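You operate a simulated robot arm through the tools that you are given. There is no shell and no other tool. Be economical: measure what you need, move in short steps, check, and stop when the job is done.

Carry out the task below with a simulated robot arm. There is one attempt and no reset: what you move stays moved.

## Task
Put the tin marked "Paste" from the top of the low bench on top of the flange there and the tin labelled "Oil" on the upper shelf of the green rack. Put the can that says "Cleaner" from the top of the short bench on the lower shelf of the green rack and the can marked "Grease" on the upper shelf of the green rack. Open the black bin lid. The order is free. Set down upright: can.

Only the result counts: the job must be done as asked and must still hold three seconds after the hand-in. Knocking over, shifting, dropping, spilling or breaking anything else fails it. Lids that push on must go on centred and level and be pressed home; caps that screw on are set level and turned clockwise until they are tight.

## Robot
A 6-joint arm with a fingered hand on a trunk, on a base that drives. Base frame: it is fixed to the floor where the robot stands at the start and does not move with it; the origin is under the middle of the robot, x ahead of it, y to its left, z up; the surface under the hand at the start is at about z = 500. Units: mm, degrees, N and s.
With the tool pointing down near the work surface it reaches from about 120 to 520 mm from the robot's upright axis, wherever it stands. Its first joint turns from -166.0 to 166.0 degrees. Places, roughly: black bin lid [15000, 20300, 1000]; can [-500, -1750, 1000]; lower shelf of the green rack [800, -2000, 600]; upper shelf of the green rack [800, -2000, 1000]. Payload 3.1 kg.
The TCP is the grasp point between the finger pads, 22 mm short of the fingertips. In the tool frame z runs along the fingers and y along their closing line. The gripper opens to 132 mm. The gripper's body begins 60 mm behind the TCP. The gripper is a hand of 4 fingers: y runs from the thumb to the fingers, the wrist lies at [0, 0, -218] in the tool frame.
Orientation is that of the tool frame in the base frame, as a unit quaternion [w, x, y, z]. With the fingers straight down and closing along the base's y, the tool's x points along the base's -x, its y along +y and its z along -z.

## Interface
- The arm moves only by the tool servo_tool. Its argument "targets" is a list that holds one entry, the list of rows, each a list of 6 numbers: the shift along the base's x, y, z in units of 300 mm (1.0 is 300 mm), then the turn, a rotation vector about the base's x, y, z in units of 60 degrees (1.0 is 60 degrees). In form: [[[x, y, z, rx, ry, rz], ...]]. A call has 1 to 12 rows; each row is the pose to reach, as a shift and turn from the pose commanded when the call began. A call with a number of a shift or a turn outside -1 to 1 is refused whole. Rows are played at 5 a second. More than 50 mm and 8.6 degrees between two rows, and nothing of the call is played. A pose out of reach is approached as far as the arm can. The call stops where the force on the tool passes 40 N (or 10 N more than at its start, if that is more) or the arm is blocked; 0.2 s more then pass. In this call time passes only in rows, and 0.2 s behind the last. It gives the time, the measured TCP pose, the force on the tool (base axes), the opening and the grip force at its end, in the units of the frame above (readings bear some noise), with the torque about the TCP (base axes, N m) and any sound that the robot's microphone picked up, and new pictures: "views" is both (left out), scene, wrist or none.
- Cameras (640 x 400 px; columns grow to the right, rows downward): "scene" is now at [11.9, 149.2, 1412.1]; the picture's right is [0.03, -1.00, 0.00], its down [-0.81, -0.02, -0.58] and it looks along [0.58, 0.01, -0.81] (base axes); focal length 247 px, centre (320, 200). "wrist" rides on the gripper at [53, -53, -84] in the tool frame; the picture's right is [0.71, 0.71, 0.00], its down [-0.53, 0.53, -0.67] and it looks along [-0.47, 0.47, 0.74] (tool axes); focal length 247 px, centre (320, 200). There is no depth. A picture from a camera that has moved, and an enlarged one, comes with that camera's place and axes in the base frame and with its lens.
- raise_lower(by): slides the trunk up (or, below 0, down) by that many mm; the arm and the scene camera ride with it, the base frame stays. It gives what a move gives, with no picture.
- roll_base(legs): drives the robot by 1 to 6 legs, each [ahead, left, turn to the left] in mm, mm and degrees, along the robot's own axes; the way and the turn of a leg run together, so that a leg with both is an arc; at most 1500 mm and 180 degrees a leg. The arm and the cameras ride along, it lands a little off, and it stops where it bumps. It gives what a move gives, and a new picture of the scene camera.
- set_fingers(finger1, finger2, finger3, thumb_bend): sets how far each is bent, from 0 (flat) to 1 (curled in); at 0.3 the hand is open as for a grip, at 0.7 the pads meet at the TCP. One left out holds its place. A second passes; each finger stops where it meets its share of the squeeze, and holds until it gets a number again. It is the only way to open and close the hand. It gives what a move gives, with no picture; readings hold the bend of each and the force on the fingers (four entries, about 0 where the hand has none), thumb and palm.
- aim_head(pan, tilt): turns the head with the scene camera to pan (to the left, within 155 degrees either way) and tilt (down, from -29 to 69), counted from straight ahead of the robot. It gives what a move gives, and a new picture of the scene camera.
- close_up(camera, box): a new picture of the part [left, top, right, bottom] of that camera's present view, enlarged. The clock stands still meanwhile.
- job_done(): hands the job in; it is judged then, once.

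Go step by step. Nothing tells you exact positions but the pictures and the camera data: compare them with the known pose of the tool, close in by small moves and look again before you grip or let go. The budget is 165 turns and 260 pictures, counting those below and the enlarged ones. Unless the task says otherwise, let go and move clear before handing in, and close with one line.

The tools are called as a command line: name --argument value ..., lists and objects as JSON in quotes. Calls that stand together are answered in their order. servo_tool: Moves the arm, as the interface text tells. Its arguments: {"type":"object","properties":{"targets":{"type":"array"},"views":{"type":"string","enum":["both","scene","wrist","none"]}},"required":["targets"]} The other tools are called the same way: raise_lower (by) slides the trunk up or down; set_fingers (finger1, finger2, finger3, thumb_bend) moves the fingers one by one; roll_base (legs) drives the base; aim_head (pan, tilt) turns the head that bears the scene camera; close_up (camera, box) takes an enlarged picture of a part of a camera's view; job_done () hands the job in.

At the start:

```text
clock: 0.0
ee_pos: [300.0, 99.3, 728.3]
orientation: [0.0, 0.0, 1.0, 0.0]
ft_force: [-0.9, 0.7, -0.1]
torque: [-0.01, 0.02, -0.01]
opening: 132.1
grip_force: 0.0
shape: jaw
bend: [0.3, 0.3, 0.3, 0.3]
finger forces: [0.0, 0.0, 0.0, 0.0, 0.0, 0.0]
trunk travel left (down, up): [-100.0, 286.0]
robot x, y, heading: [-0.2, 0.6, -0.1]
head pan, tilt: [1.5, 54.5]
```

scene: 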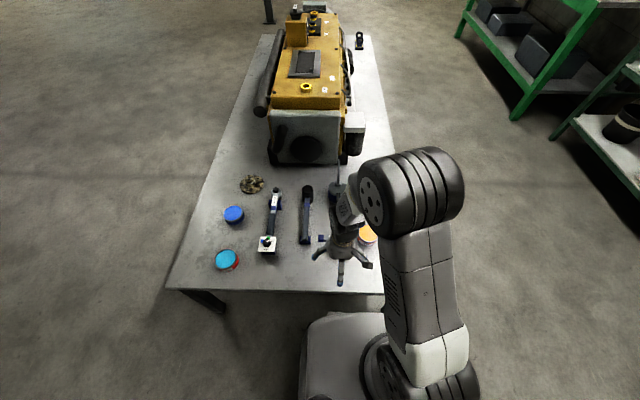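
wrist: 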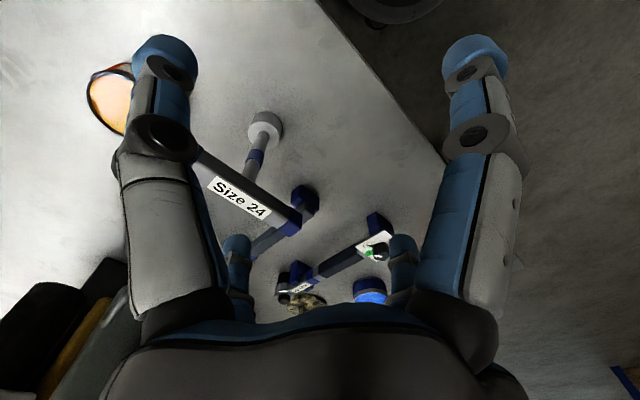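

I see a low bench ahead with several tins and tools, and a green rack to the right. I'll look around first.

close_up --camera "scene" --box '[160, 140, 400, 300]'

aim_head --pan -70 --tilt 20

aim_head --pan -120 --tilt 20

aim_head --pan 50 --tilt 10

```text
2.50 times, centred on (280, 220) of scene
camera zoom: at [11.9, 149.2, 1412.1], right [0.03, -1.0, 0.0], down [-0.81, -0.02, -0.58], along [0.58, 0.01, -0.81], focal length 618 px, centre (420, 150)
```

zoom: 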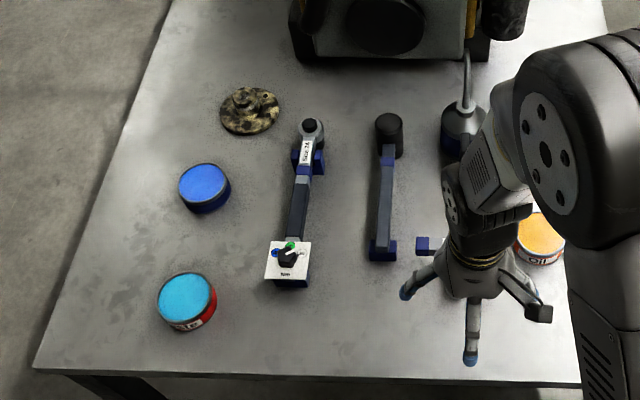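

```text
clock: 1.4
ee_pos: [299.0, 99.0, 729.2]
orientation: [0.0, 0.0, 1.0, 0.0]
ft_force: [0.1, 0.1, 0.7]
torque: [0.0, -0.04, 0.01]
opening: 132.1
grip_force: 0.0
shape: jaw
bend: [0.3, 0.3, 0.3, 0.3]
finger forces: [0.1, 0.0, 0.1, 0.0, 0.0, 0.0]
trunk travel left (down, up): [-100.0, 286.0]
robot x, y, heading: [0.0, 2.3, 0.3]
head pan, tilt: [-70.0, 20.0]
camera scene: at [-28.8, 59.8, 1463.5], right [-0.94, -0.34, 0.0], down [-0.12, 0.32, -0.94], along [0.32, -0.88, -0.34], focal length 247 px, centre (320, 200)
```

scene: 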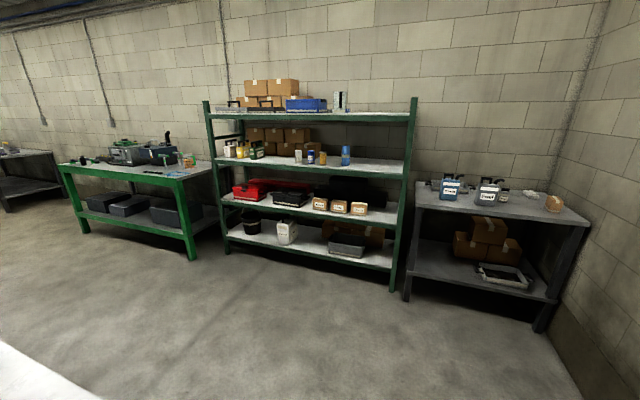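

```text
clock: 2.6
ee_pos: [299.1, 98.9, 729.3]
orientation: [0.0, 0.001, 1.0, 0.0]
ft_force: [-0.3, -0.1, -0.7]
torque: [0.01, -0.01, 0.02]
opening: 131.6
grip_force: 0.0
shape: jaw
bend: [0.3, 0.3, 0.3, 0.3]
finger forces: [0.1, 0.0, 0.0, 0.0, 0.0, 0.0]
trunk travel left (down, up): [-100.0, 286.0]
robot x, y, heading: [1.1, 0.2, -0.0]
head pan, tilt: [-120.0, 20.0]
camera scene: at [-107.2, 66.6, 1463.6], right [-0.87, 0.5, 0.0], down [0.17, 0.3, -0.94], along [-0.47, -0.81, -0.34], focal length 247 px, centre (320, 200)
```

scene: 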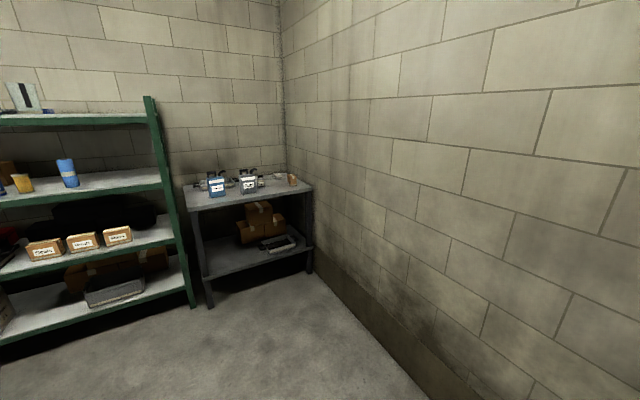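

```text
clock: 5.2
ee_pos: [299.5, 98.6, 729.9]
orientation: [0.0, 0.0, 1.0, 0.0]
ft_force: [-0.6, 1.2, 0.1]
torque: [-0.02, -0.02, -0.02]
opening: 131.9
grip_force: 0.0
shape: jaw
bend: [0.3, 0.3, 0.3, 0.3]
finger forces: [0.0, 0.1, 0.0, 0.0, 0.0, 0.1]
trunk travel left (down, up): [-100.0, 286.0]
robot x, y, heading: [1.9, 1.1, -0.1]
head pan, tilt: [50.0, 10.0]
camera scene: at [-0.9, 218.5, 1479.8], right [0.77, -0.64, 0.0], down [-0.11, -0.13, -0.98], along [0.63, 0.75, -0.17], focal length 247 px, centre (320, 200)
```

scene: 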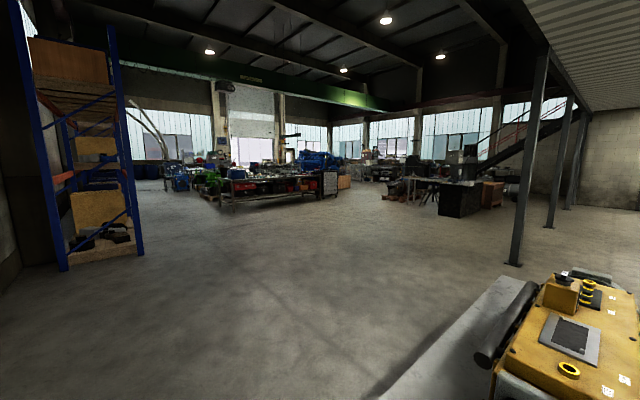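

aim_head --pan 10 --tilt 60

close_up --camera "scene" --box '[200, 130, 360, 230]'

close_up --camera "scene" --box '[200, 200, 360, 300]'

```text
clock: 6.4
ee_pos: [298.1, 98.8, 730.0]
orientation: [0.0, 0.0, 1.0, 0.0]
ft_force: [0.4, -0.7, -0.1]
torque: [0.01, -0.02, -0.02]
opening: 132.1
grip_force: 0.0
shape: jaw
bend: [0.3, 0.3, 0.3, 0.3]
finger forces: [0.1, 0.0, 0.0, 0.0, 0.0, 0.1]
trunk travel left (down, up): [-100.0, 286.0]
robot x, y, heading: [-1.0, -1.6, 0.0]
head pan, tilt: [10.0, 60.0]
camera scene: at [5.0, 158.9, 1405.4], right [0.17, -0.98, 0.0], down [-0.85, -0.15, -0.5], along [0.49, 0.09, -0.87], focal length 247 px, centre (320, 200)
```

scene: 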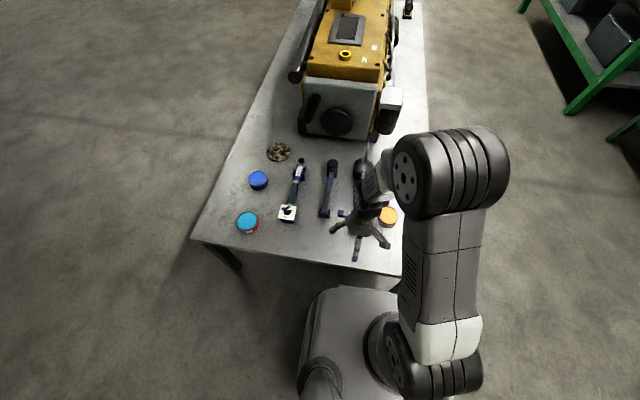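

```text
4.00 times, centred on (280, 180) of scene
camera zoom: at [5.0, 158.9, 1405.4], right [0.17, -0.98, 0.0], down [-0.85, -0.15, -0.5], along [0.49, 0.09, -0.87], focal length 988 px, centre (480, 280)
```

zoom: 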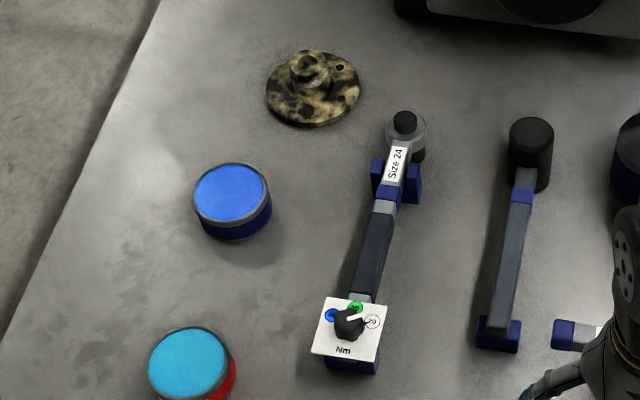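

```text
4.00 times, centred on (280, 250) of scene
camera zoom: at [5.0, 158.9, 1405.4], right [0.17, -0.98, 0.0], down [-0.85, -0.15, -0.5], along [0.49, 0.09, -0.87], focal length 988 px, centre (480, 0)
```

zoom: 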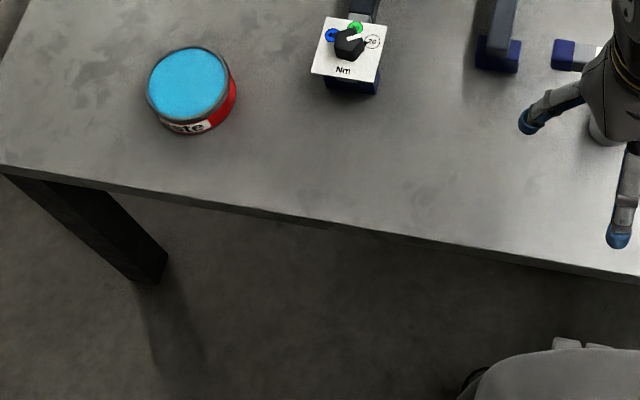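

The red tin reads "…ste" (Paste), the mottled disc is the flange at about (731, 490), Paste is at about (355, 504), and Oil is the orange tin at about (478, -26). I'll go to the bench's left side, where both Paste and the flange are in reach.

roll_base --legs '[[0, 950, 0], [0, 0, -90], [0, 545, 0]]'

aim_head --pan 0 --tilt 60

```text
clock: 16.9
ee_pos: [333.7, 680.1, 728.4]
orientation: [-0.001, 0.732, 0.681, -0.001]
ft_force: [0.0, -0.7, 0.0]
torque: [-0.02, 0.03, 0.04]
opening: 131.9
grip_force: 0.1
shape: jaw
bend: [0.3, 0.3, 0.3, 0.3]
finger forces: [0.0, 0.1, 0.1, 0.0, 0.1, 0.1]
trunk travel left (down, up): [-100.0, 286.0]
robot x, y, heading: [256.4, 982.7, -94.4]
head pan, tilt: [10.0, 60.0]
stopped in leg 3: the robot was blocked; the commanded pose is now the measured one
camera scene: at [416.9, 968.3, 1404.9], right [-0.99, -0.1, 0.0], down [-0.09, 0.86, -0.5], along [0.05, -0.5, -0.87], focal length 247 px, centre (320, 200)
```

scene: 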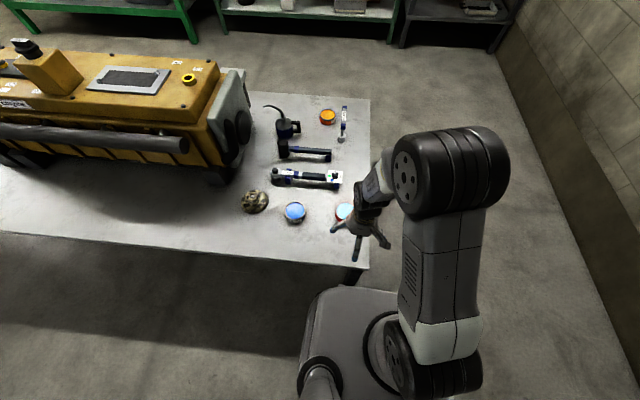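

```text
clock: 17.6
ee_pos: [332.7, 679.5, 730.4]
orientation: [0.0, 0.732, 0.681, 0.0]
ft_force: [0.1, 0.0, 0.8]
torque: [0.03, -0.01, 0.02]
opening: 132.1
grip_force: 0.1
shape: jaw
bend: [0.3, 0.3, 0.3, 0.3]
finger forces: [0.0, 0.0, 0.0, 0.0, 0.1, 0.0]
trunk travel left (down, up): [-100.0, 286.0]
robot x, y, heading: [252.4, 987.1, -93.9]
head pan, tilt: [0.0, 60.0]
camera scene: at [401.3, 968.1, 1405.4], right [-1.0, 0.07, 0.0], down [0.06, 0.86, -0.5], along [-0.04, -0.5, -0.87], focal length 247 px, centre (320, 200)
```

scene: 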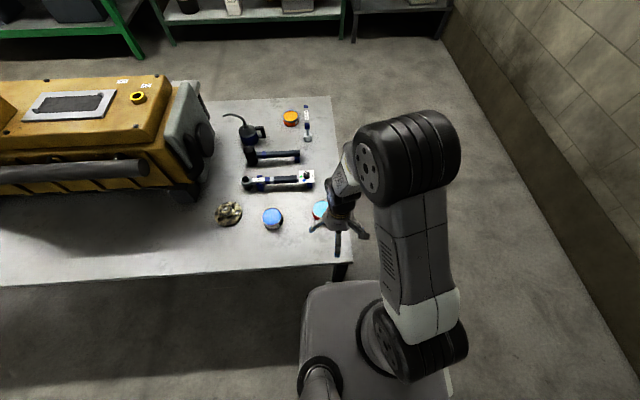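

The base bumped the bench leg, so I back off and go round with more clearance.

roll_base --legs '[[-90, 0, 0], [0, 0, 4], [0, 290, 0]]'

```text
clock: 20.8
ee_pos: [648.9, 772.9, 729.8]
orientation: [0.0, 0.709, 0.705, 0.0]
ft_force: [0.0, 0.0, 0.2]
torque: [-0.03, 0.02, -0.03]
opening: 131.8
grip_force: 0.1
shape: jaw
bend: [0.3, 0.3, 0.3, 0.3]
finger forces: [0.1, 0.0, 0.1, 0.0, 0.0, 0.0]
trunk travel left (down, up): [-100.0, 286.0]
robot x, y, heading: [552.5, 1075.2, -90.2]
head pan, tilt: [0.0, 60.0]
camera scene: at [699.5, 1065.9, 1405.3], right [-1.0, 0.0, 0.0], down [0.0, 0.87, -0.5], along [0.0, -0.5, -0.87], focal length 247 px, centre (320, 200)
```

scene: 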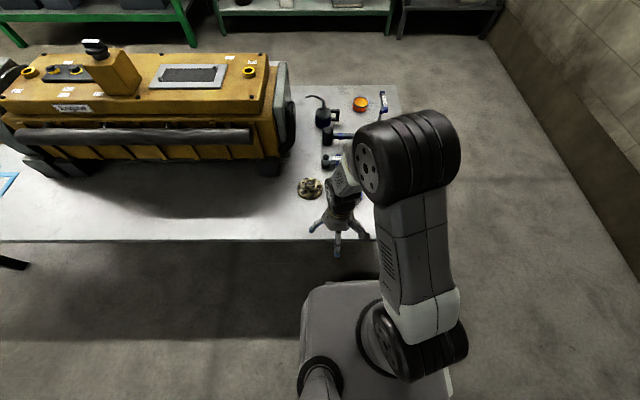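

close_up --camera "scene" --box '[240, 220, 480, 400]'

aim_head --pan -40 --tilt 69

```text
2.22 times, centred on (360, 310) of scene
camera zoom: at [699.5, 1065.9, 1405.3], right [-1.0, 0.0, 0.0], down [0.0, 0.87, -0.5], along [0.0, -0.5, -0.87], focal length 549 px, centre (231, -44)
```

zoom: 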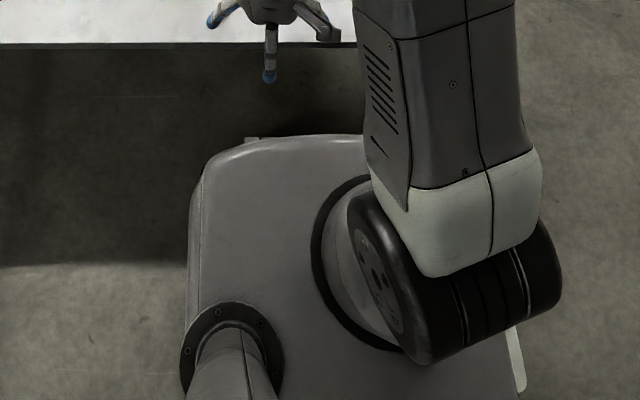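

```text
clock: 21.9
ee_pos: [649.0, 773.6, 728.9]
orientation: [0.0, 0.709, 0.705, 0.0]
ft_force: [0.1, -0.7, 0.6]
torque: [-0.04, -0.02, 0.0]
opening: 131.9
grip_force: 0.1
shape: jaw
bend: [0.3, 0.3, 0.3, 0.3]
finger forces: [0.0, 0.1, 0.0, 0.0, 0.0, 0.1]
trunk travel left (down, up): [-100.0, 286.0]
robot x, y, heading: [553.0, 1071.3, -90.3]
head pan, tilt: [-40.0, 68.8]
camera scene: at [662.8, 1089.8, 1396.0], right [-0.76, 0.65, 0.0], down [0.6, 0.71, -0.36], along [-0.23, -0.28, -0.93], focal length 247 px, centre (320, 200)
```

scene: 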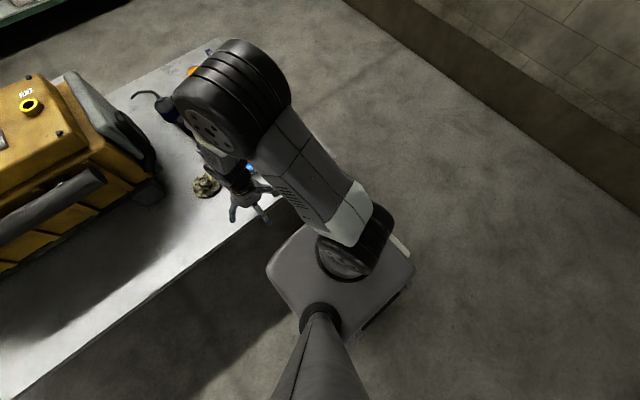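

roll_base --legs '[[0, 50, 0], [100, 0, 0], [50, 0, 0]]'

aim_head --pan 0 --tilt 65

```text
clock: 24.1
ee_pos: [698.8, 623.4, 729.1]
orientation: [-0.001, 0.709, 0.705, 0.001]
ft_force: [0.7, 0.4, 0.3]
torque: [0.02, 0.02, -0.01]
opening: 131.9
grip_force: 0.0
shape: jaw
bend: [0.3, 0.3, 0.3, 0.3]
finger forces: [0.1, 0.0, 0.1, 0.0, 0.1, 0.0]
trunk travel left (down, up): [-100.0, 286.0]
robot x, y, heading: [602.6, 923.9, -90.1]
head pan, tilt: [-40.0, 68.8]
camera scene: at [712.7, 937.8, 1396.0], right [-0.76, 0.65, 0.0], down [0.6, 0.71, -0.36], along [-0.23, -0.28, -0.93], focal length 247 px, centre (320, 200)
```

scene: 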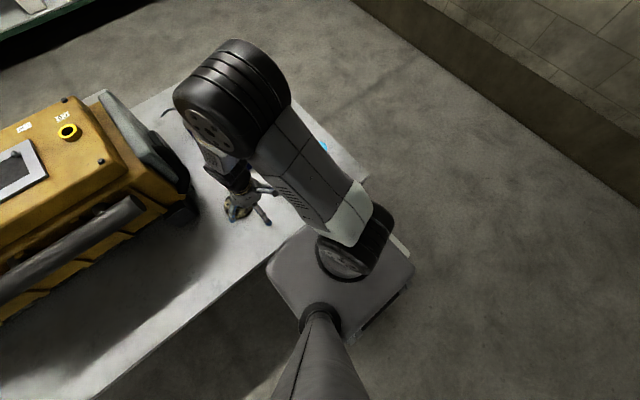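

```text
clock: 25.1
ee_pos: [699.8, 623.5, 730.2]
orientation: [0.001, 0.709, 0.705, 0.0]
ft_force: [0.2, -0.1, 0.3]
torque: [0.0, 0.02, 0.04]
opening: 131.9
grip_force: 0.0
shape: jaw
bend: [0.3, 0.3, 0.3, 0.3]
finger forces: [0.1, 0.1, 0.1, 0.0, 0.1, 0.0]
trunk travel left (down, up): [-100.0, 286.0]
robot x, y, heading: [599.9, 926.3, -90.4]
head pan, tilt: [0.0, 65.0]
camera scene: at [748.5, 921.4, 1399.8], right [-1.0, 0.01, 0.0], down [0.0, 0.91, -0.42], along [0.0, -0.42, -0.91], focal length 247 px, centre (320, 200)
```

scene: 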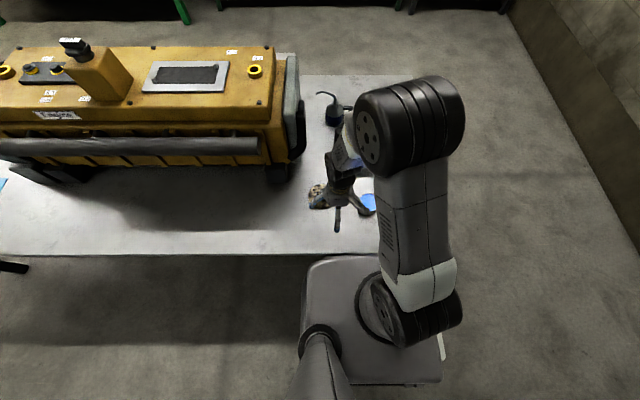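

servo_tool --targets '[[[-0.14, -0.05, 0, 0, 0, 0], [-0.28, -0.1, 0, 0, 0, 0], [-0.42, -0.15, 0, 0, 0, 0], [-0.56, -0.2, 0, 0, 0, 0], [-0.7, -0.25, 0, 0, 0, 0], [-0.84, -0.3, 0, 0, 0, 0], [-0.98, -0.35, 0, 0, 0, 0]]]'

```text
clock: 26.7
ee_pos: [403.9, 518.5, 731.1]
orientation: [0.0, 0.709, 0.706, 0.0]
ft_force: [-0.3, 0.2, 0.2]
torque: [0.0, 0.0, 0.03]
opening: 131.9
grip_force: 0.1
shape: jaw
bend: [0.3, 0.3, 0.3, 0.3]
finger forces: [0.0, 0.1, 0.0, 0.0, 0.0, 0.0]
trunk travel left (down, up): [-100.0, 286.0]
robot x, y, heading: [604.5, 922.7, -90.1]
head pan, tilt: [0.0, 65.0]
camera scene: at [747.9, 921.2, 1399.9], right [-1.0, 0.0, 0.0], down [0.0, 0.91, -0.42], along [0.0, -0.42, -0.91], focal length 247 px, centre (320, 200)
camera wrist: at [350.4, 572.3, 814.8], right [0.71, 0.7, 0.0], down [0.52, -0.53, 0.67], along [0.47, -0.48, -0.74], focal length 247 px, centre (320, 200)
```

scene: 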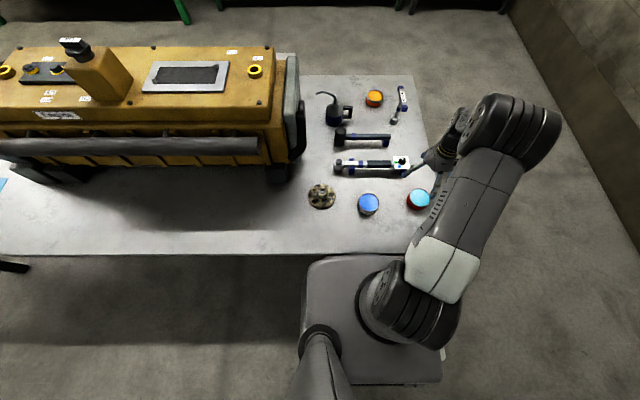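
wrist: 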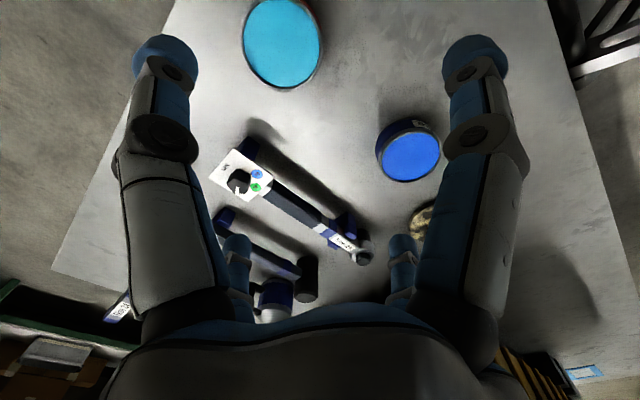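

close_up --camera "scene" --box '[300, 160, 460, 260]'

close_up --camera "scene" --box '[300, 80, 460, 180]'

```text
4.00 times, centred on (380, 210) of scene
camera zoom: at [747.9, 921.2, 1399.9], right [-1.0, 0.0, 0.0], down [0.0, 0.91, -0.42], along [0.0, -0.42, -0.91], focal length 988 px, centre (80, 160)
```

zoom: 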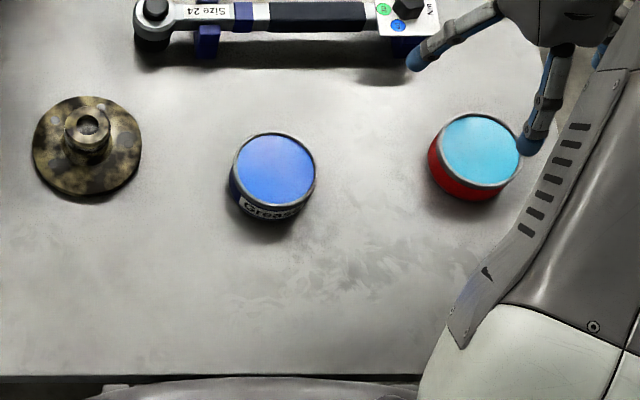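

```text
4.00 times, centred on (380, 130) of scene
camera zoom: at [747.9, 921.2, 1399.9], right [-1.0, 0.0, 0.0], down [0.0, 0.91, -0.42], along [0.0, -0.42, -0.91], focal length 988 px, centre (80, 480)
```

zoom: 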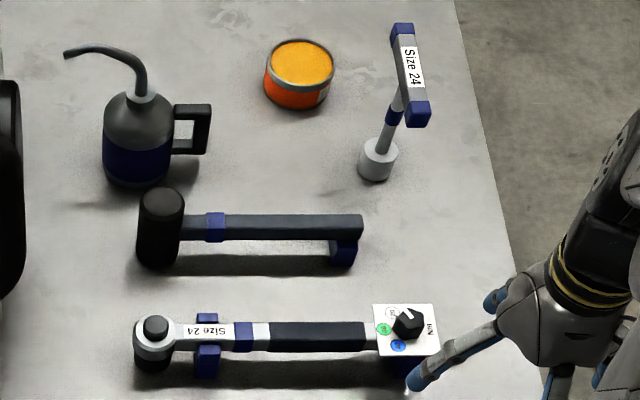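

servo_tool --targets '[[[-0.07, -0.015, -0.13, 0, 0, 0], [-0.143, -0.03, -0.27, 0, 0, 0], [-0.143, -0.03, -0.4, 0, 0, 0], [-0.143, -0.03, -0.45, 0, 0, 0]]]'

```text
clock: 27.7
ee_pos: [363.0, 508.4, 593.0]
orientation: [0.0, 0.709, 0.705, -0.001]
ft_force: [0.6, 0.0, -0.3]
torque: [0.04, 0.03, -0.02]
opening: 131.8
grip_force: 0.2
shape: jaw
bend: [0.3, 0.3, 0.3, 0.3]
finger forces: [0.1, 0.1, 0.0, 0.0, 0.1, 0.0]
trunk travel left (down, up): [-100.0, 286.0]
robot x, y, heading: [603.1, 922.8, -90.2]
head pan, tilt: [0.0, 65.0]
camera scene: at [748.4, 921.3, 1399.9], right [-1.0, 0.0, 0.0], down [0.0, 0.91, -0.42], along [0.0, -0.42, -0.91], focal length 247 px, centre (320, 200)
camera wrist: at [308.5, 562.7, 676.0], right [0.71, 0.7, 0.0], down [0.52, -0.53, 0.67], along [0.47, -0.48, -0.74], focal length 247 px, centre (320, 200)
```

scene: 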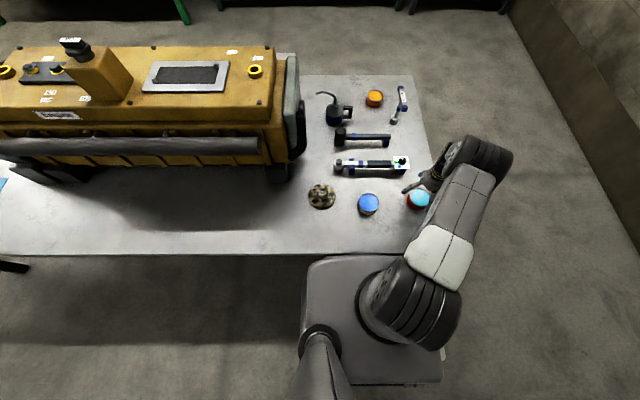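
wrist: 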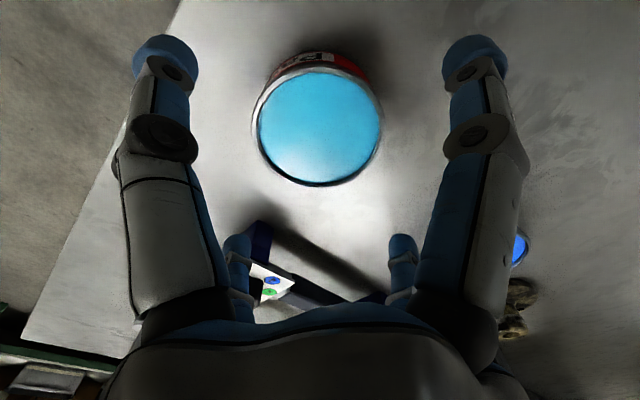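

servo_tool --targets '[[[-0.017, 0.01, -0.1, 0, 0, 0], [-0.017, 0.01, -0.17, 0, 0, 0], [-0.017, 0.01, -0.21, 0, 0, 0]]]'

close_up --camera "scene" --box '[340, 140, 500, 240]'

```text
clock: 28.5
ee_pos: [356.9, 509.9, 531.8]
orientation: [-0.001, 0.709, 0.706, 0.0]
ft_force: [0.8, 0.2, 0.0]
torque: [0.0, 0.02, -0.03]
opening: 132.1
grip_force: 0.0
shape: jaw
bend: [0.3, 0.3, 0.3, 0.3]
finger forces: [0.0, 0.1, 0.0, 0.0, 0.1, 0.1]
trunk travel left (down, up): [-100.0, 286.0]
robot x, y, heading: [600.1, 921.9, -90.3]
head pan, tilt: [0.0, 65.0]
camera scene: at [748.5, 921.3, 1399.8], right [-1.0, 0.0, 0.0], down [0.0, 0.91, -0.42], along [0.0, -0.42, -0.91], focal length 247 px, centre (320, 200)
camera wrist: at [303.2, 564.3, 614.4], right [0.71, 0.7, 0.0], down [0.52, -0.53, 0.67], along [0.47, -0.48, -0.74], focal length 247 px, centre (320, 200)
```

scene: 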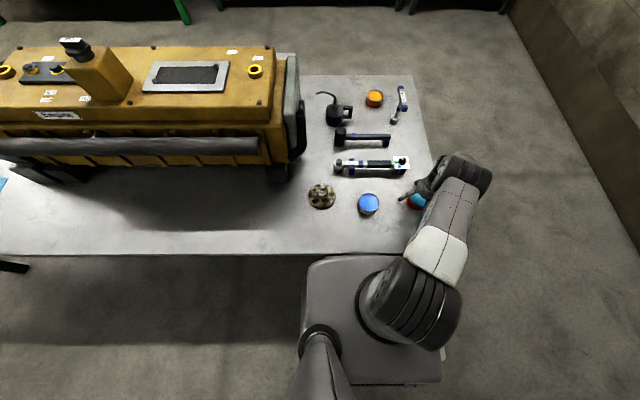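
wrist: 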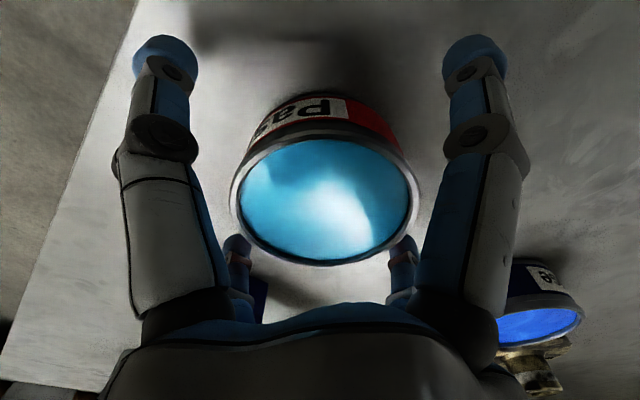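

```text
4.00 times, centred on (420, 190) of scene
camera zoom: at [748.5, 921.3, 1399.8], right [-1.0, 0.0, 0.0], down [0.0, 0.91, -0.42], along [0.0, -0.42, -0.91], focal length 988 px, centre (-80, 240)
```

zoom: 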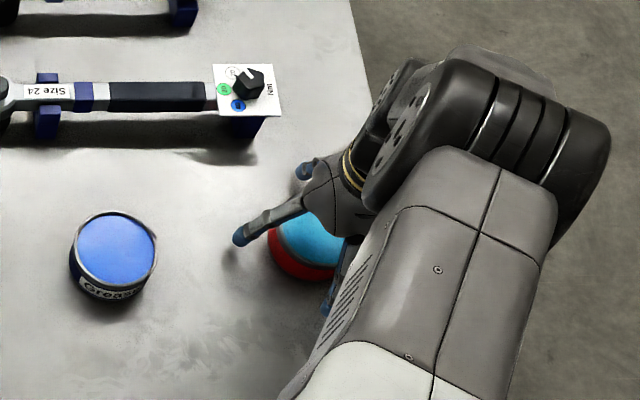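

servo_tool --targets '[[[-0.006, 0.006, -0.017, 0, 0, 0]]]' --views "none"

set_fingers --finger1 0.7 --finger2 0.7 --finger3 0.7 --thumb_bend 0.7

servo_tool --targets '[[[0, 0, 0.033, 0, 0, 0]]]'

```text
clock: 28.9
ee_pos: [355.1, 511.6, 526.4]
orientation: [0.0, 0.709, 0.705, 0.0]
ft_force: [0.9, -0.1, -1.0]
torque: [-0.02, 0.02, 0.03]
opening: 131.7
grip_force: 0.0
shape: jaw
bend: [0.3, 0.3, 0.3, 0.3]
finger forces: [0.1, 0.0, 0.0, 0.0, 0.0, 0.0]
trunk travel left (down, up): [-100.0, 286.0]
robot x, y, heading: [600.6, 923.5, -90.0]
head pan, tilt: [0.0, 65.0]
```

```text
clock: 29.9
ee_pos: [353.7, 511.9, 528.9]
orientation: [0.001, 0.709, 0.706, -0.002]
ft_force: [-5.8, 2.5, 29.0]
torque: [0.73, 0.42, 0.14]
opening: 44.1
grip_force: 28.0
shape: fingers
bend: [0.46, 0.45, 0.48, 0.53]
finger forces: [19.2, 8.2, 9.8, 0.0, 19.3, 0.0]
trunk travel left (down, up): [-100.0, 286.0]
robot x, y, heading: [603.5, 921.1, -90.4]
head pan, tilt: [0.0, 65.0]
```

```text
clock: 30.3
ee_pos: [355.9, 515.2, 535.2]
orientation: [0.0, 0.709, 0.706, 0.002]
ft_force: [0.3, -0.2, -3.6]
torque: [0.02, 0.04, 0.01]
opening: 42.9
grip_force: 17.4
shape: fingers
bend: [0.47, 0.45, 0.48, 0.53]
finger forces: [6.2, 8.6, 7.2, 0.0, 14.3, 0.0]
trunk travel left (down, up): [-100.0, 286.0]
robot x, y, heading: [600.2, 923.1, -90.2]
head pan, tilt: [0.0, 65.0]
camera scene: at [748.5, 921.4, 1399.6], right [-1.0, 0.0, 0.0], down [0.0, 0.91, -0.42], along [0.0, -0.42, -0.91], focal length 247 px, centre (320, 200)
camera wrist: at [301.9, 567.8, 617.3], right [0.71, 0.7, 0.0], down [0.52, -0.53, 0.67], along [0.47, -0.47, -0.74], focal length 247 px, centre (320, 200)
```

scene: 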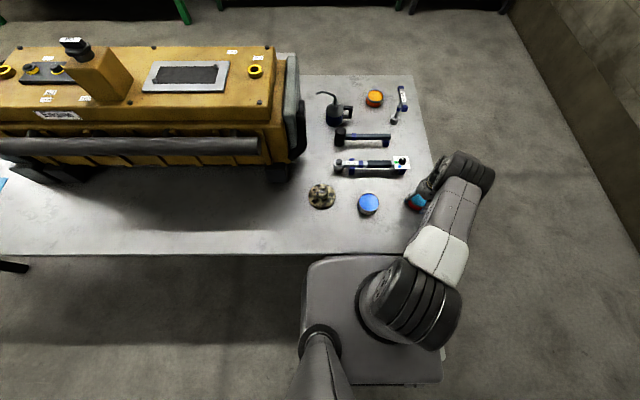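
wrist: 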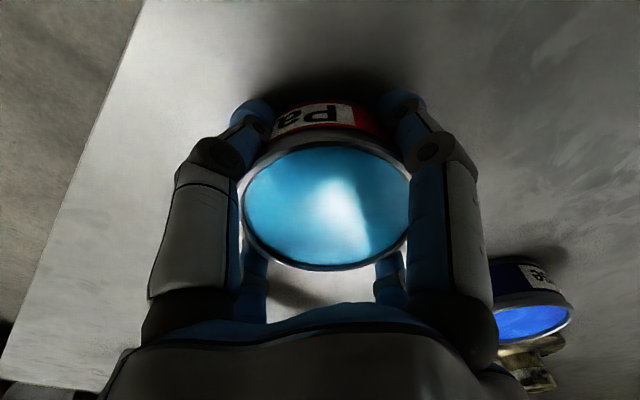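

servo_tool --targets '[[[0, 0, 0.1, 0, 0, 0], [0, 0, 0.25, 0, 0, 0], [0, 0, 0.35, 0, 0, 0]]]' --views "wrist"

close_up --camera "scene" --box '[340, 140, 500, 240]'

```text
clock: 31.1
ee_pos: [353.8, 513.8, 643.2]
orientation: [0.0, 0.709, 0.705, 0.0]
ft_force: [0.0, 0.4, -3.6]
torque: [-0.04, -0.02, 0.01]
opening: 42.6
grip_force: 18.1
shape: fingers
bend: [0.47, 0.45, 0.48, 0.53]
finger forces: [6.0, 8.7, 7.2, 0.1, 14.2, 0.0]
trunk travel left (down, up): [-100.0, 286.0]
robot x, y, heading: [601.1, 921.0, -90.1]
head pan, tilt: [0.0, 65.0]
camera wrist: at [300.9, 568.0, 725.7], right [0.71, 0.7, 0.0], down [0.52, -0.53, 0.67], along [0.47, -0.47, -0.74], focal length 247 px, centre (320, 200)
```

wrist: 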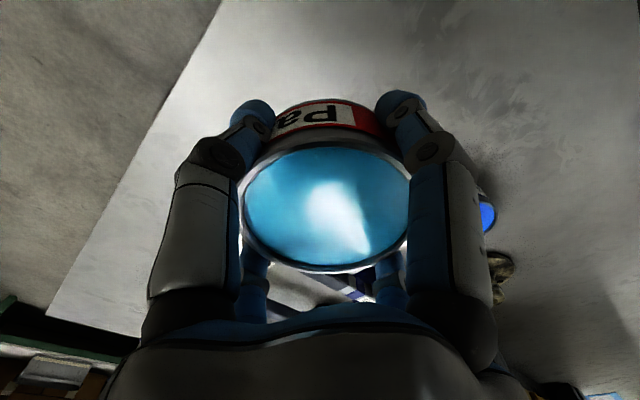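

```text
4.00 times, centred on (420, 190) of scene
camera zoom: at [748.4, 921.3, 1399.8], right [-1.0, 0.0, 0.0], down [0.0, 0.91, -0.42], along [0.0, -0.42, -0.91], focal length 988 px, centre (-80, 240)
```

zoom: 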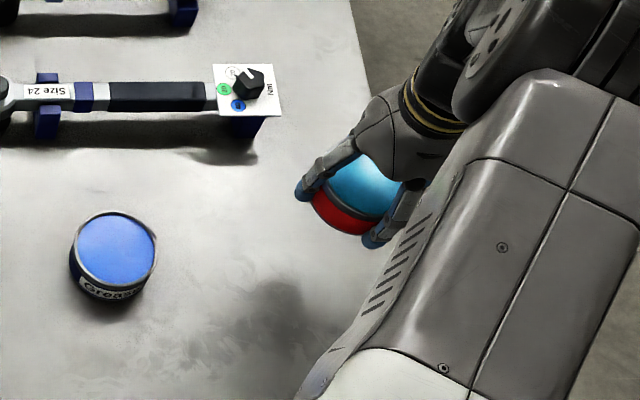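

servo_tool --targets '[[[0.14, -0.01, 0.05, 0, 0, 0], [0.29, -0.02, 0.08, 0, 0, 0], [0.44, -0.03, 0.08, 0, 0, 0], [0.59, -0.04, 0.08, 0, 0, 0], [0.74, -0.05, 0.08, 0, 0, 0], [0.89, -0.06, 0.08, 0, 0, 0], [1.0, -0.07, 0.08, 0, 0, 0]]]' --views "wrist"

servo_tool --targets '[[[0.12, 0.0, 0, 0, 0, 0], [0.19, -0.01, 0, 0, 0, 0]]]'

```text
clock: 32.7
ee_pos: [657.4, 494.5, 667.6]
orientation: [0.0, 0.71, 0.704, 0.0]
ft_force: [0.0, 0.2, -2.1]
torque: [0.02, 0.03, 0.01]
opening: 42.6
grip_force: 17.0
shape: fingers
bend: [0.48, 0.45, 0.48, 0.53]
finger forces: [5.9, 8.5, 7.1, 0.1, 13.9, 0.0]
trunk travel left (down, up): [-100.0, 286.0]
robot x, y, heading: [602.2, 921.2, -90.3]
head pan, tilt: [0.0, 65.0]
camera wrist: at [603.0, 548.9, 750.6], right [0.71, 0.7, 0.0], down [0.52, -0.53, 0.67], along [0.47, -0.48, -0.74], focal length 247 px, centre (320, 200)
```

wrist: 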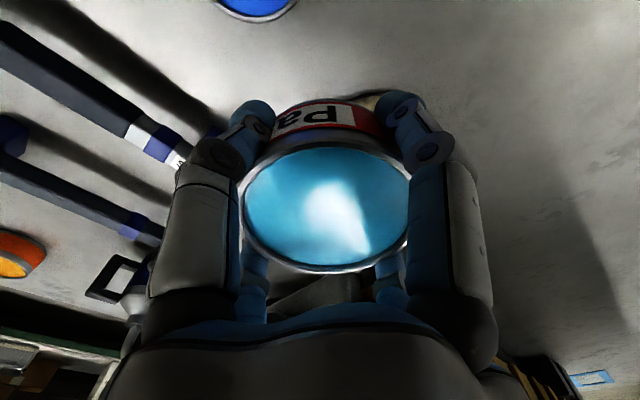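

```text
clock: 33.3
ee_pos: [714.9, 490.3, 666.7]
orientation: [0.0, 0.71, 0.704, 0.0]
ft_force: [0.1, -0.1, -3.7]
torque: [0.01, 0.03, -0.01]
opening: 42.5
grip_force: 17.8
shape: fingers
bend: [0.48, 0.45, 0.48, 0.53]
finger forces: [6.0, 8.6, 7.0, 0.0, 13.9, 0.1]
trunk travel left (down, up): [-100.0, 286.0]
robot x, y, heading: [600.9, 922.9, -90.1]
head pan, tilt: [0.0, 65.0]
camera scene: at [748.8, 921.0, 1399.8], right [-1.0, 0.0, 0.0], down [0.0, 0.91, -0.42], along [0.0, -0.42, -0.91], focal length 247 px, centre (320, 200)
camera wrist: at [660.6, 543.9, 749.9], right [0.71, 0.7, 0.0], down [0.52, -0.53, 0.67], along [0.47, -0.48, -0.74], focal length 247 px, centre (320, 200)
```

scene: 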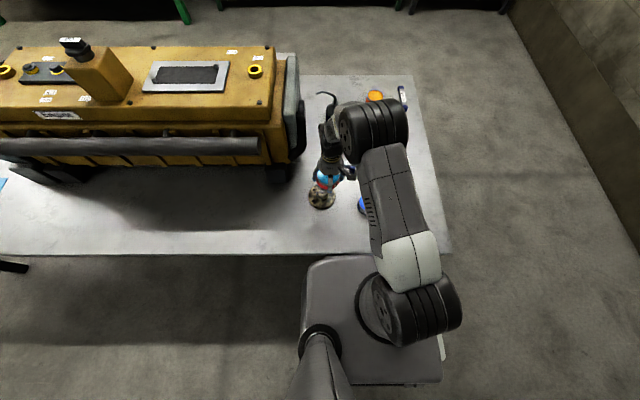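
wrist: 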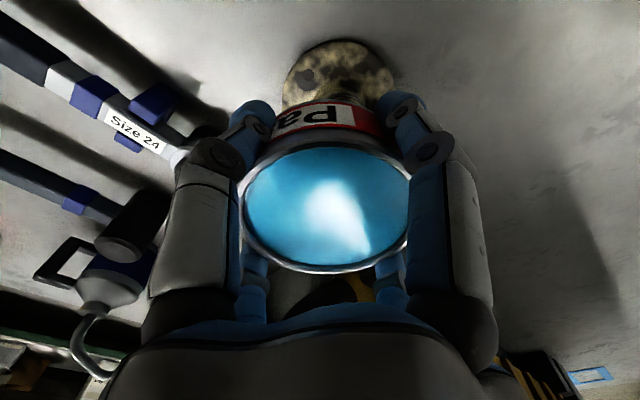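

close_up --camera "scene" --box '[270, 150, 370, 220]'

close_up --camera "wrist" --box '[240, 20, 440, 145]'

```text
5.71 times, centred on (320, 185) of scene
camera zoom: at [748.8, 921.0, 1399.8], right [-1.0, 0.0, 0.0], down [0.0, 0.91, -0.42], along [0.0, -0.42, -0.91], focal length 1412 px, centre (320, 286)
```

zoom: 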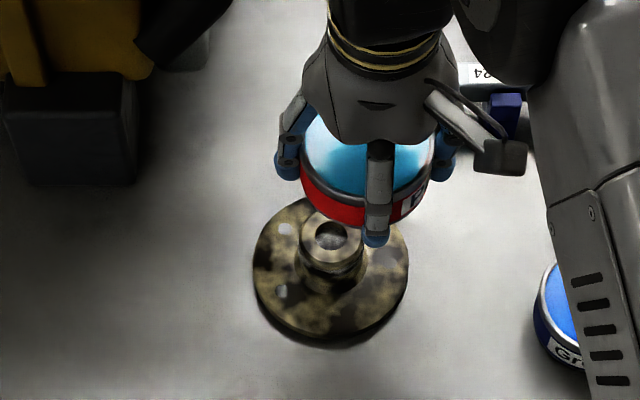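

```text
3.20 times, centred on (340, 82) of wrist
camera zoom: at [660.6, 543.9, 749.9], right [0.71, 0.7, 0.0], down [0.52, -0.53, 0.67], along [0.47, -0.48, -0.74], focal length 790 px, centre (256, 576)
```

zoom: 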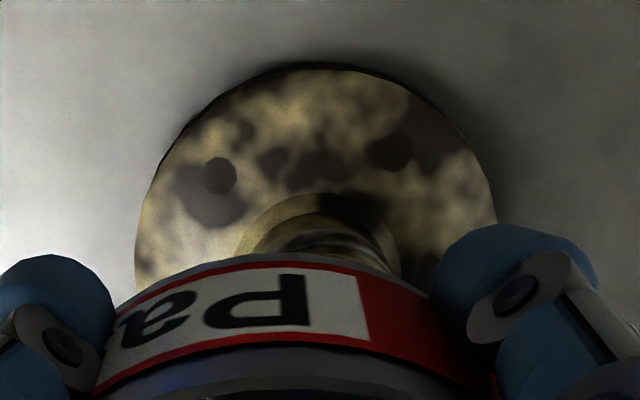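

servo_tool --targets '[[[0.07, -0.004, -0.03, 0, 0, 0], [0.07, -0.004, -0.15, 0, 0, 0], [0.07, -0.004, -0.21, 0, 0, 0]]]' --views "wrist"

close_up --camera "scene" --box '[270, 150, 370, 220]'

```text
clock: 34.1
ee_pos: [732.7, 487.9, 601.1]
orientation: [0.0, 0.71, 0.704, 0.0]
ft_force: [-0.2, 0.0, -4.2]
torque: [-0.03, -0.01, -0.01]
opening: 42.4
grip_force: 17.3
shape: fingers
bend: [0.48, 0.45, 0.48, 0.53]
finger forces: [6.1, 8.6, 6.9, 0.1, 13.7, 0.1]
trunk travel left (down, up): [-100.0, 286.0]
robot x, y, heading: [601.7, 921.8, -90.2]
head pan, tilt: [0.0, 65.0]
camera wrist: at [679.7, 541.5, 684.9], right [0.71, 0.7, 0.0], down [0.52, -0.53, 0.67], along [0.47, -0.48, -0.74], focal length 247 px, centre (320, 200)
```

wrist: 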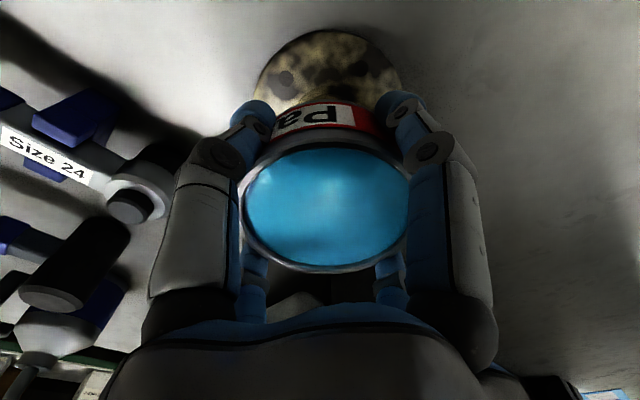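

```text
5.71 times, centred on (320, 185) of scene
camera zoom: at [748.7, 920.9, 1399.8], right [-1.0, 0.0, 0.0], down [0.0, 0.91, -0.42], along [0.0, -0.42, -0.91], focal length 1412 px, centre (320, 286)
```

zoom: 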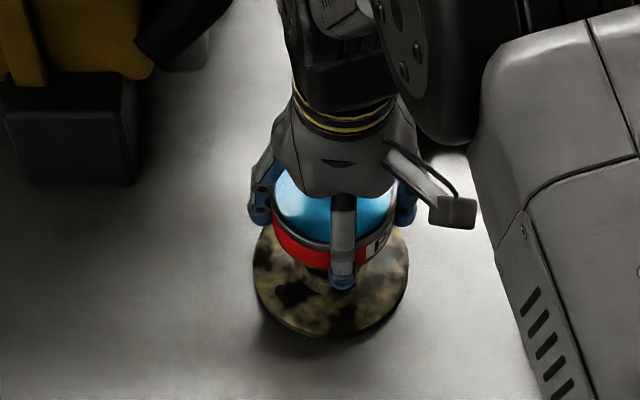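

servo_tool --targets '[[[0.004, 0.0, -0.02, 0, 0, 0], [0.004, 0, -0.04, 0, 0, 0]]]' --views "none"

servo_tool --targets '[[[0, 0, -0.013, 0, 0, 0]]]' --views "none"

close_up --camera "scene" --box '[270, 150, 370, 220]'

```text
clock: 34.7
ee_pos: [734.2, 488.0, 590.2]
orientation: [0.001, 0.709, 0.705, 0.0]
ft_force: [0.6, 0.2, -3.6]
torque: [-0.01, 0.04, 0.0]
opening: 42.5
grip_force: 17.4
shape: fingers
bend: [0.48, 0.45, 0.48, 0.53]
finger forces: [6.0, 8.7, 7.0, 0.1, 13.8, 0.1]
trunk travel left (down, up): [-100.0, 286.0]
robot x, y, heading: [600.8, 923.8, -90.2]
head pan, tilt: [0.0, 65.0]
```

```text
clock: 35.1
ee_pos: [733.8, 487.9, 587.2]
orientation: [-0.001, 0.709, 0.705, -0.001]
ft_force: [-0.3, 0.0, -3.2]
torque: [0.02, 0.03, 0.02]
opening: 42.2
grip_force: 17.7
shape: fingers
bend: [0.48, 0.45, 0.48, 0.53]
finger forces: [6.0, 8.7, 7.0, 0.0, 13.7, 0.0]
trunk travel left (down, up): [-100.0, 286.0]
robot x, y, heading: [602.4, 925.8, -90.4]
head pan, tilt: [0.0, 65.0]
```

```text
5.71 times, centred on (320, 185) of scene
camera zoom: at [748.7, 921.0, 1399.8], right [-1.0, 0.0, 0.0], down [0.0, 0.91, -0.42], along [0.0, -0.42, -0.91], focal length 1412 px, centre (320, 286)
```

zoom: 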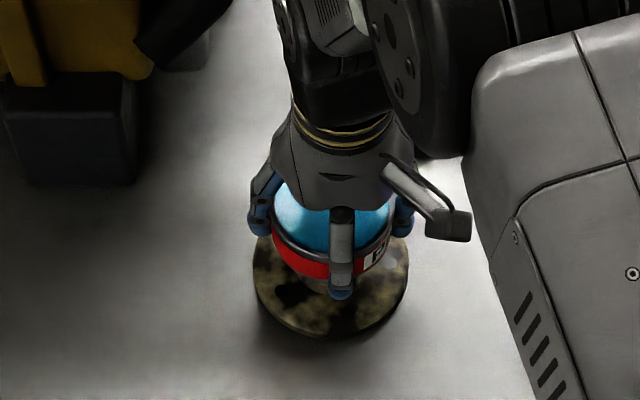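

servo_tool --targets '[[[0, 0, -0.013, 0, 0, 0]]]' --views "none"

servo_tool --targets '[[[0, 0, -0.013, 0, 0, 0]]]' --views "none"

```text
clock: 35.5
ee_pos: [734.2, 489.7, 583.9]
orientation: [0.0, 0.709, 0.705, 0.0]
ft_force: [0.1, -0.3, -3.1]
torque: [0.0, 0.0, 0.02]
opening: 42.4
grip_force: 17.4
shape: fingers
bend: [0.48, 0.45, 0.48, 0.53]
finger forces: [6.0, 8.6, 7.0, 0.1, 13.8, 0.0]
trunk travel left (down, up): [-100.0, 286.0]
robot x, y, heading: [600.4, 919.3, -90.6]
head pan, tilt: [0.0, 65.0]
```

```text
clock: 35.9
ee_pos: [733.8, 487.8, 580.0]
orientation: [0.0, 0.709, 0.705, -0.001]
ft_force: [-0.9, 1.2, 6.3]
torque: [0.07, 0.08, 0.01]
opening: 42.5
grip_force: 17.7
shape: fingers
bend: [0.48, 0.45, 0.48, 0.53]
finger forces: [6.3, 8.6, 6.8, 0.0, 13.9, 0.0]
trunk travel left (down, up): [-100.0, 286.0]
robot x, y, heading: [602.2, 923.3, -90.1]
head pan, tilt: [0.0, 65.0]
```

set_fingers --finger1 0.42 --finger2 0.4 --finger3 0.42 --thumb_bend 0.46

set_fingers --finger1 0.3 --finger2 0.3 --finger3 0.3 --thumb_bend 0.3

servo_tool --targets '[[[0, 0, 0.07, 0, 0, 0], [0, 0, 0.15, 0, 0, 0], [0, 0, 0.3, 0, 0, 0]]]' --views "wrist"

close_up --camera "scene" --box '[270, 150, 370, 220]'

```text
clock: 36.9
ee_pos: [734.3, 489.5, 578.8]
orientation: [0.0, 0.709, 0.706, 0.0]
ft_force: [-0.2, 0.3, 0.4]
torque: [0.04, 0.0, -0.01]
opening: 54.8
grip_force: 0.1
shape: fingers
bend: [0.42, 0.4, 0.42, 0.46]
finger forces: [0.0, 0.0, 0.1, 0.1, 0.0, 0.0]
trunk travel left (down, up): [-100.0, 286.0]
robot x, y, heading: [600.0, 924.6, -90.3]
head pan, tilt: [0.0, 65.0]
```

```text
clock: 37.9
ee_pos: [734.9, 488.9, 579.0]
orientation: [0.0, 0.709, 0.706, 0.0]
ft_force: [1.2, -0.5, -0.7]
torque: [-0.01, -0.04, -0.06]
opening: 87.2
grip_force: 0.1
shape: fingers
bend: [0.3, 0.3, 0.3, 0.3]
finger forces: [0.0, 0.1, 0.0, 0.0, 0.0, 0.0]
trunk travel left (down, up): [-100.0, 286.0]
robot x, y, heading: [601.7, 924.3, -90.1]
head pan, tilt: [0.0, 65.0]
```

```text
clock: 38.7
ee_pos: [735.0, 488.3, 670.2]
orientation: [0.0, 0.709, 0.705, 0.0]
ft_force: [-0.7, 0.2, 0.1]
torque: [0.02, -0.01, -0.02]
opening: 87.3
grip_force: 0.0
shape: fingers
bend: [0.3, 0.3, 0.3, 0.3]
finger forces: [0.0, 0.0, 0.1, 0.0, 0.0, 0.0]
trunk travel left (down, up): [-100.0, 286.0]
robot x, y, heading: [603.9, 920.4, -90.0]
head pan, tilt: [0.0, 65.0]
camera wrist: at [680.6, 542.6, 753.1], right [0.71, 0.7, 0.0], down [0.52, -0.53, 0.67], along [0.47, -0.48, -0.74], focal length 247 px, centre (320, 200)
```

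wrist: 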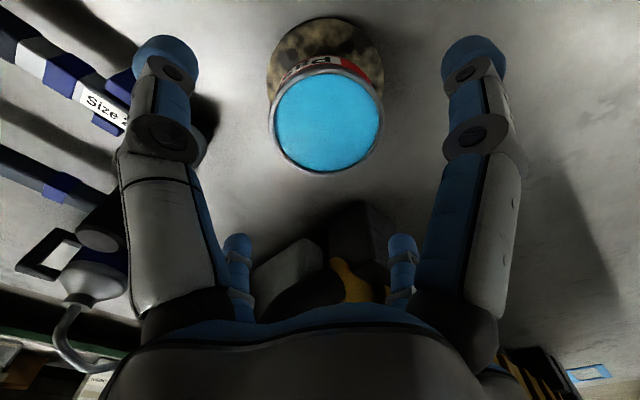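

```text
5.71 times, centred on (320, 185) of scene
camera zoom: at [748.4, 921.8, 1399.9], right [-1.0, 0.0, 0.0], down [0.0, 0.91, -0.42], along [0.0, -0.42, -0.91], focal length 1412 px, centre (320, 286)
```

zoom: 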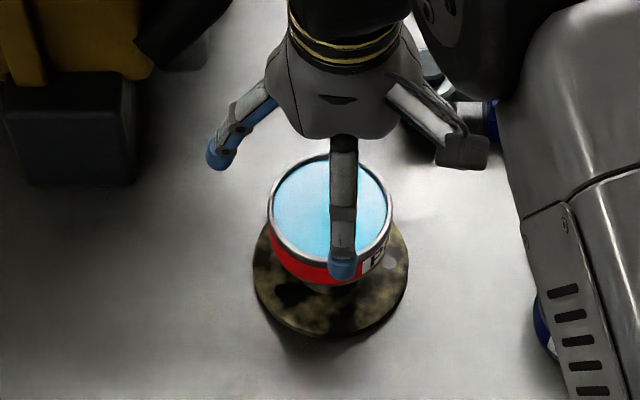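

Paste sits centred on the flange. Next I lift and retract, then drive round the front to the bench's right side for Oil.

servo_tool --targets '[[[0, 0.05, 0.15, 0, 0, 0], [-0.03, 0.2, 0.2, 0, 0, 0], [-0.06, 0.34, 0.2, 0, 0, 0], [-0.1, 0.45, 0.2, 0, 0, 0]]]' --views "none"

roll_base --legs '[[-160, 0, 0], [0, -670, 0], [1470, 0, 0], [0, 540, 0], [0, 0, 180]]'

```text
clock: 39.7
ee_pos: [701.8, 625.1, 730.4]
orientation: [0.0, 0.709, 0.705, 0.0]
ft_force: [-0.3, 0.2, 0.3]
torque: [-0.02, 0.0, -0.01]
opening: 87.4
grip_force: 0.1
shape: fingers
bend: [0.3, 0.3, 0.3, 0.3]
finger forces: [0.1, 0.0, 0.1, 0.0, 0.0, 0.0]
trunk travel left (down, up): [-100.0, 286.0]
robot x, y, heading: [600.3, 918.7, -90.5]
head pan, tilt: [0.0, 65.0]
```

```text
clock: 52.9
ee_pos: [220.4, -718.6, 730.0]
orientation: [0.0, 0.684, 0.729, -0.001]
ft_force: [-0.5, 2.1, -0.1]
torque: [0.0, 0.03, 0.03]
opening: 87.6
grip_force: 0.1
shape: fingers
bend: [0.3, 0.3, 0.3, 0.3]
finger forces: [0.0, 0.0, 0.0, 0.0, 0.0, 0.1]
trunk travel left (down, up): [-100.0, 286.0]
robot x, y, heading: [101.8, -426.8, -86.0]
head pan, tilt: [0.0, 65.0]
stopped in leg 4: the robot was blocked; the commanded pose is now the measured one
camera scene: at [245.1, -417.3, 1399.8], right [-1.0, -0.07, 0.0], down [-0.06, 0.9, -0.42], along [0.03, -0.42, -0.91], focal length 247 px, centre (320, 200)
```

scene: 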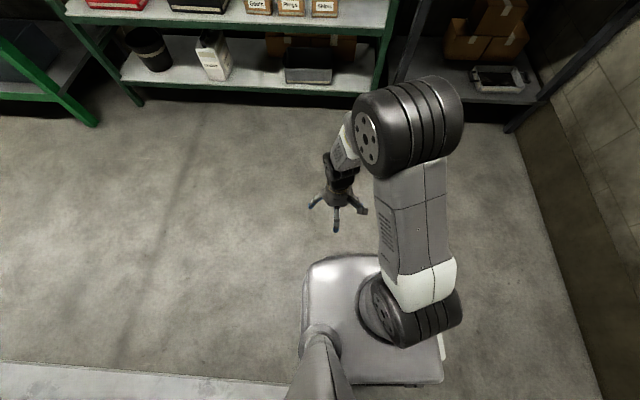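

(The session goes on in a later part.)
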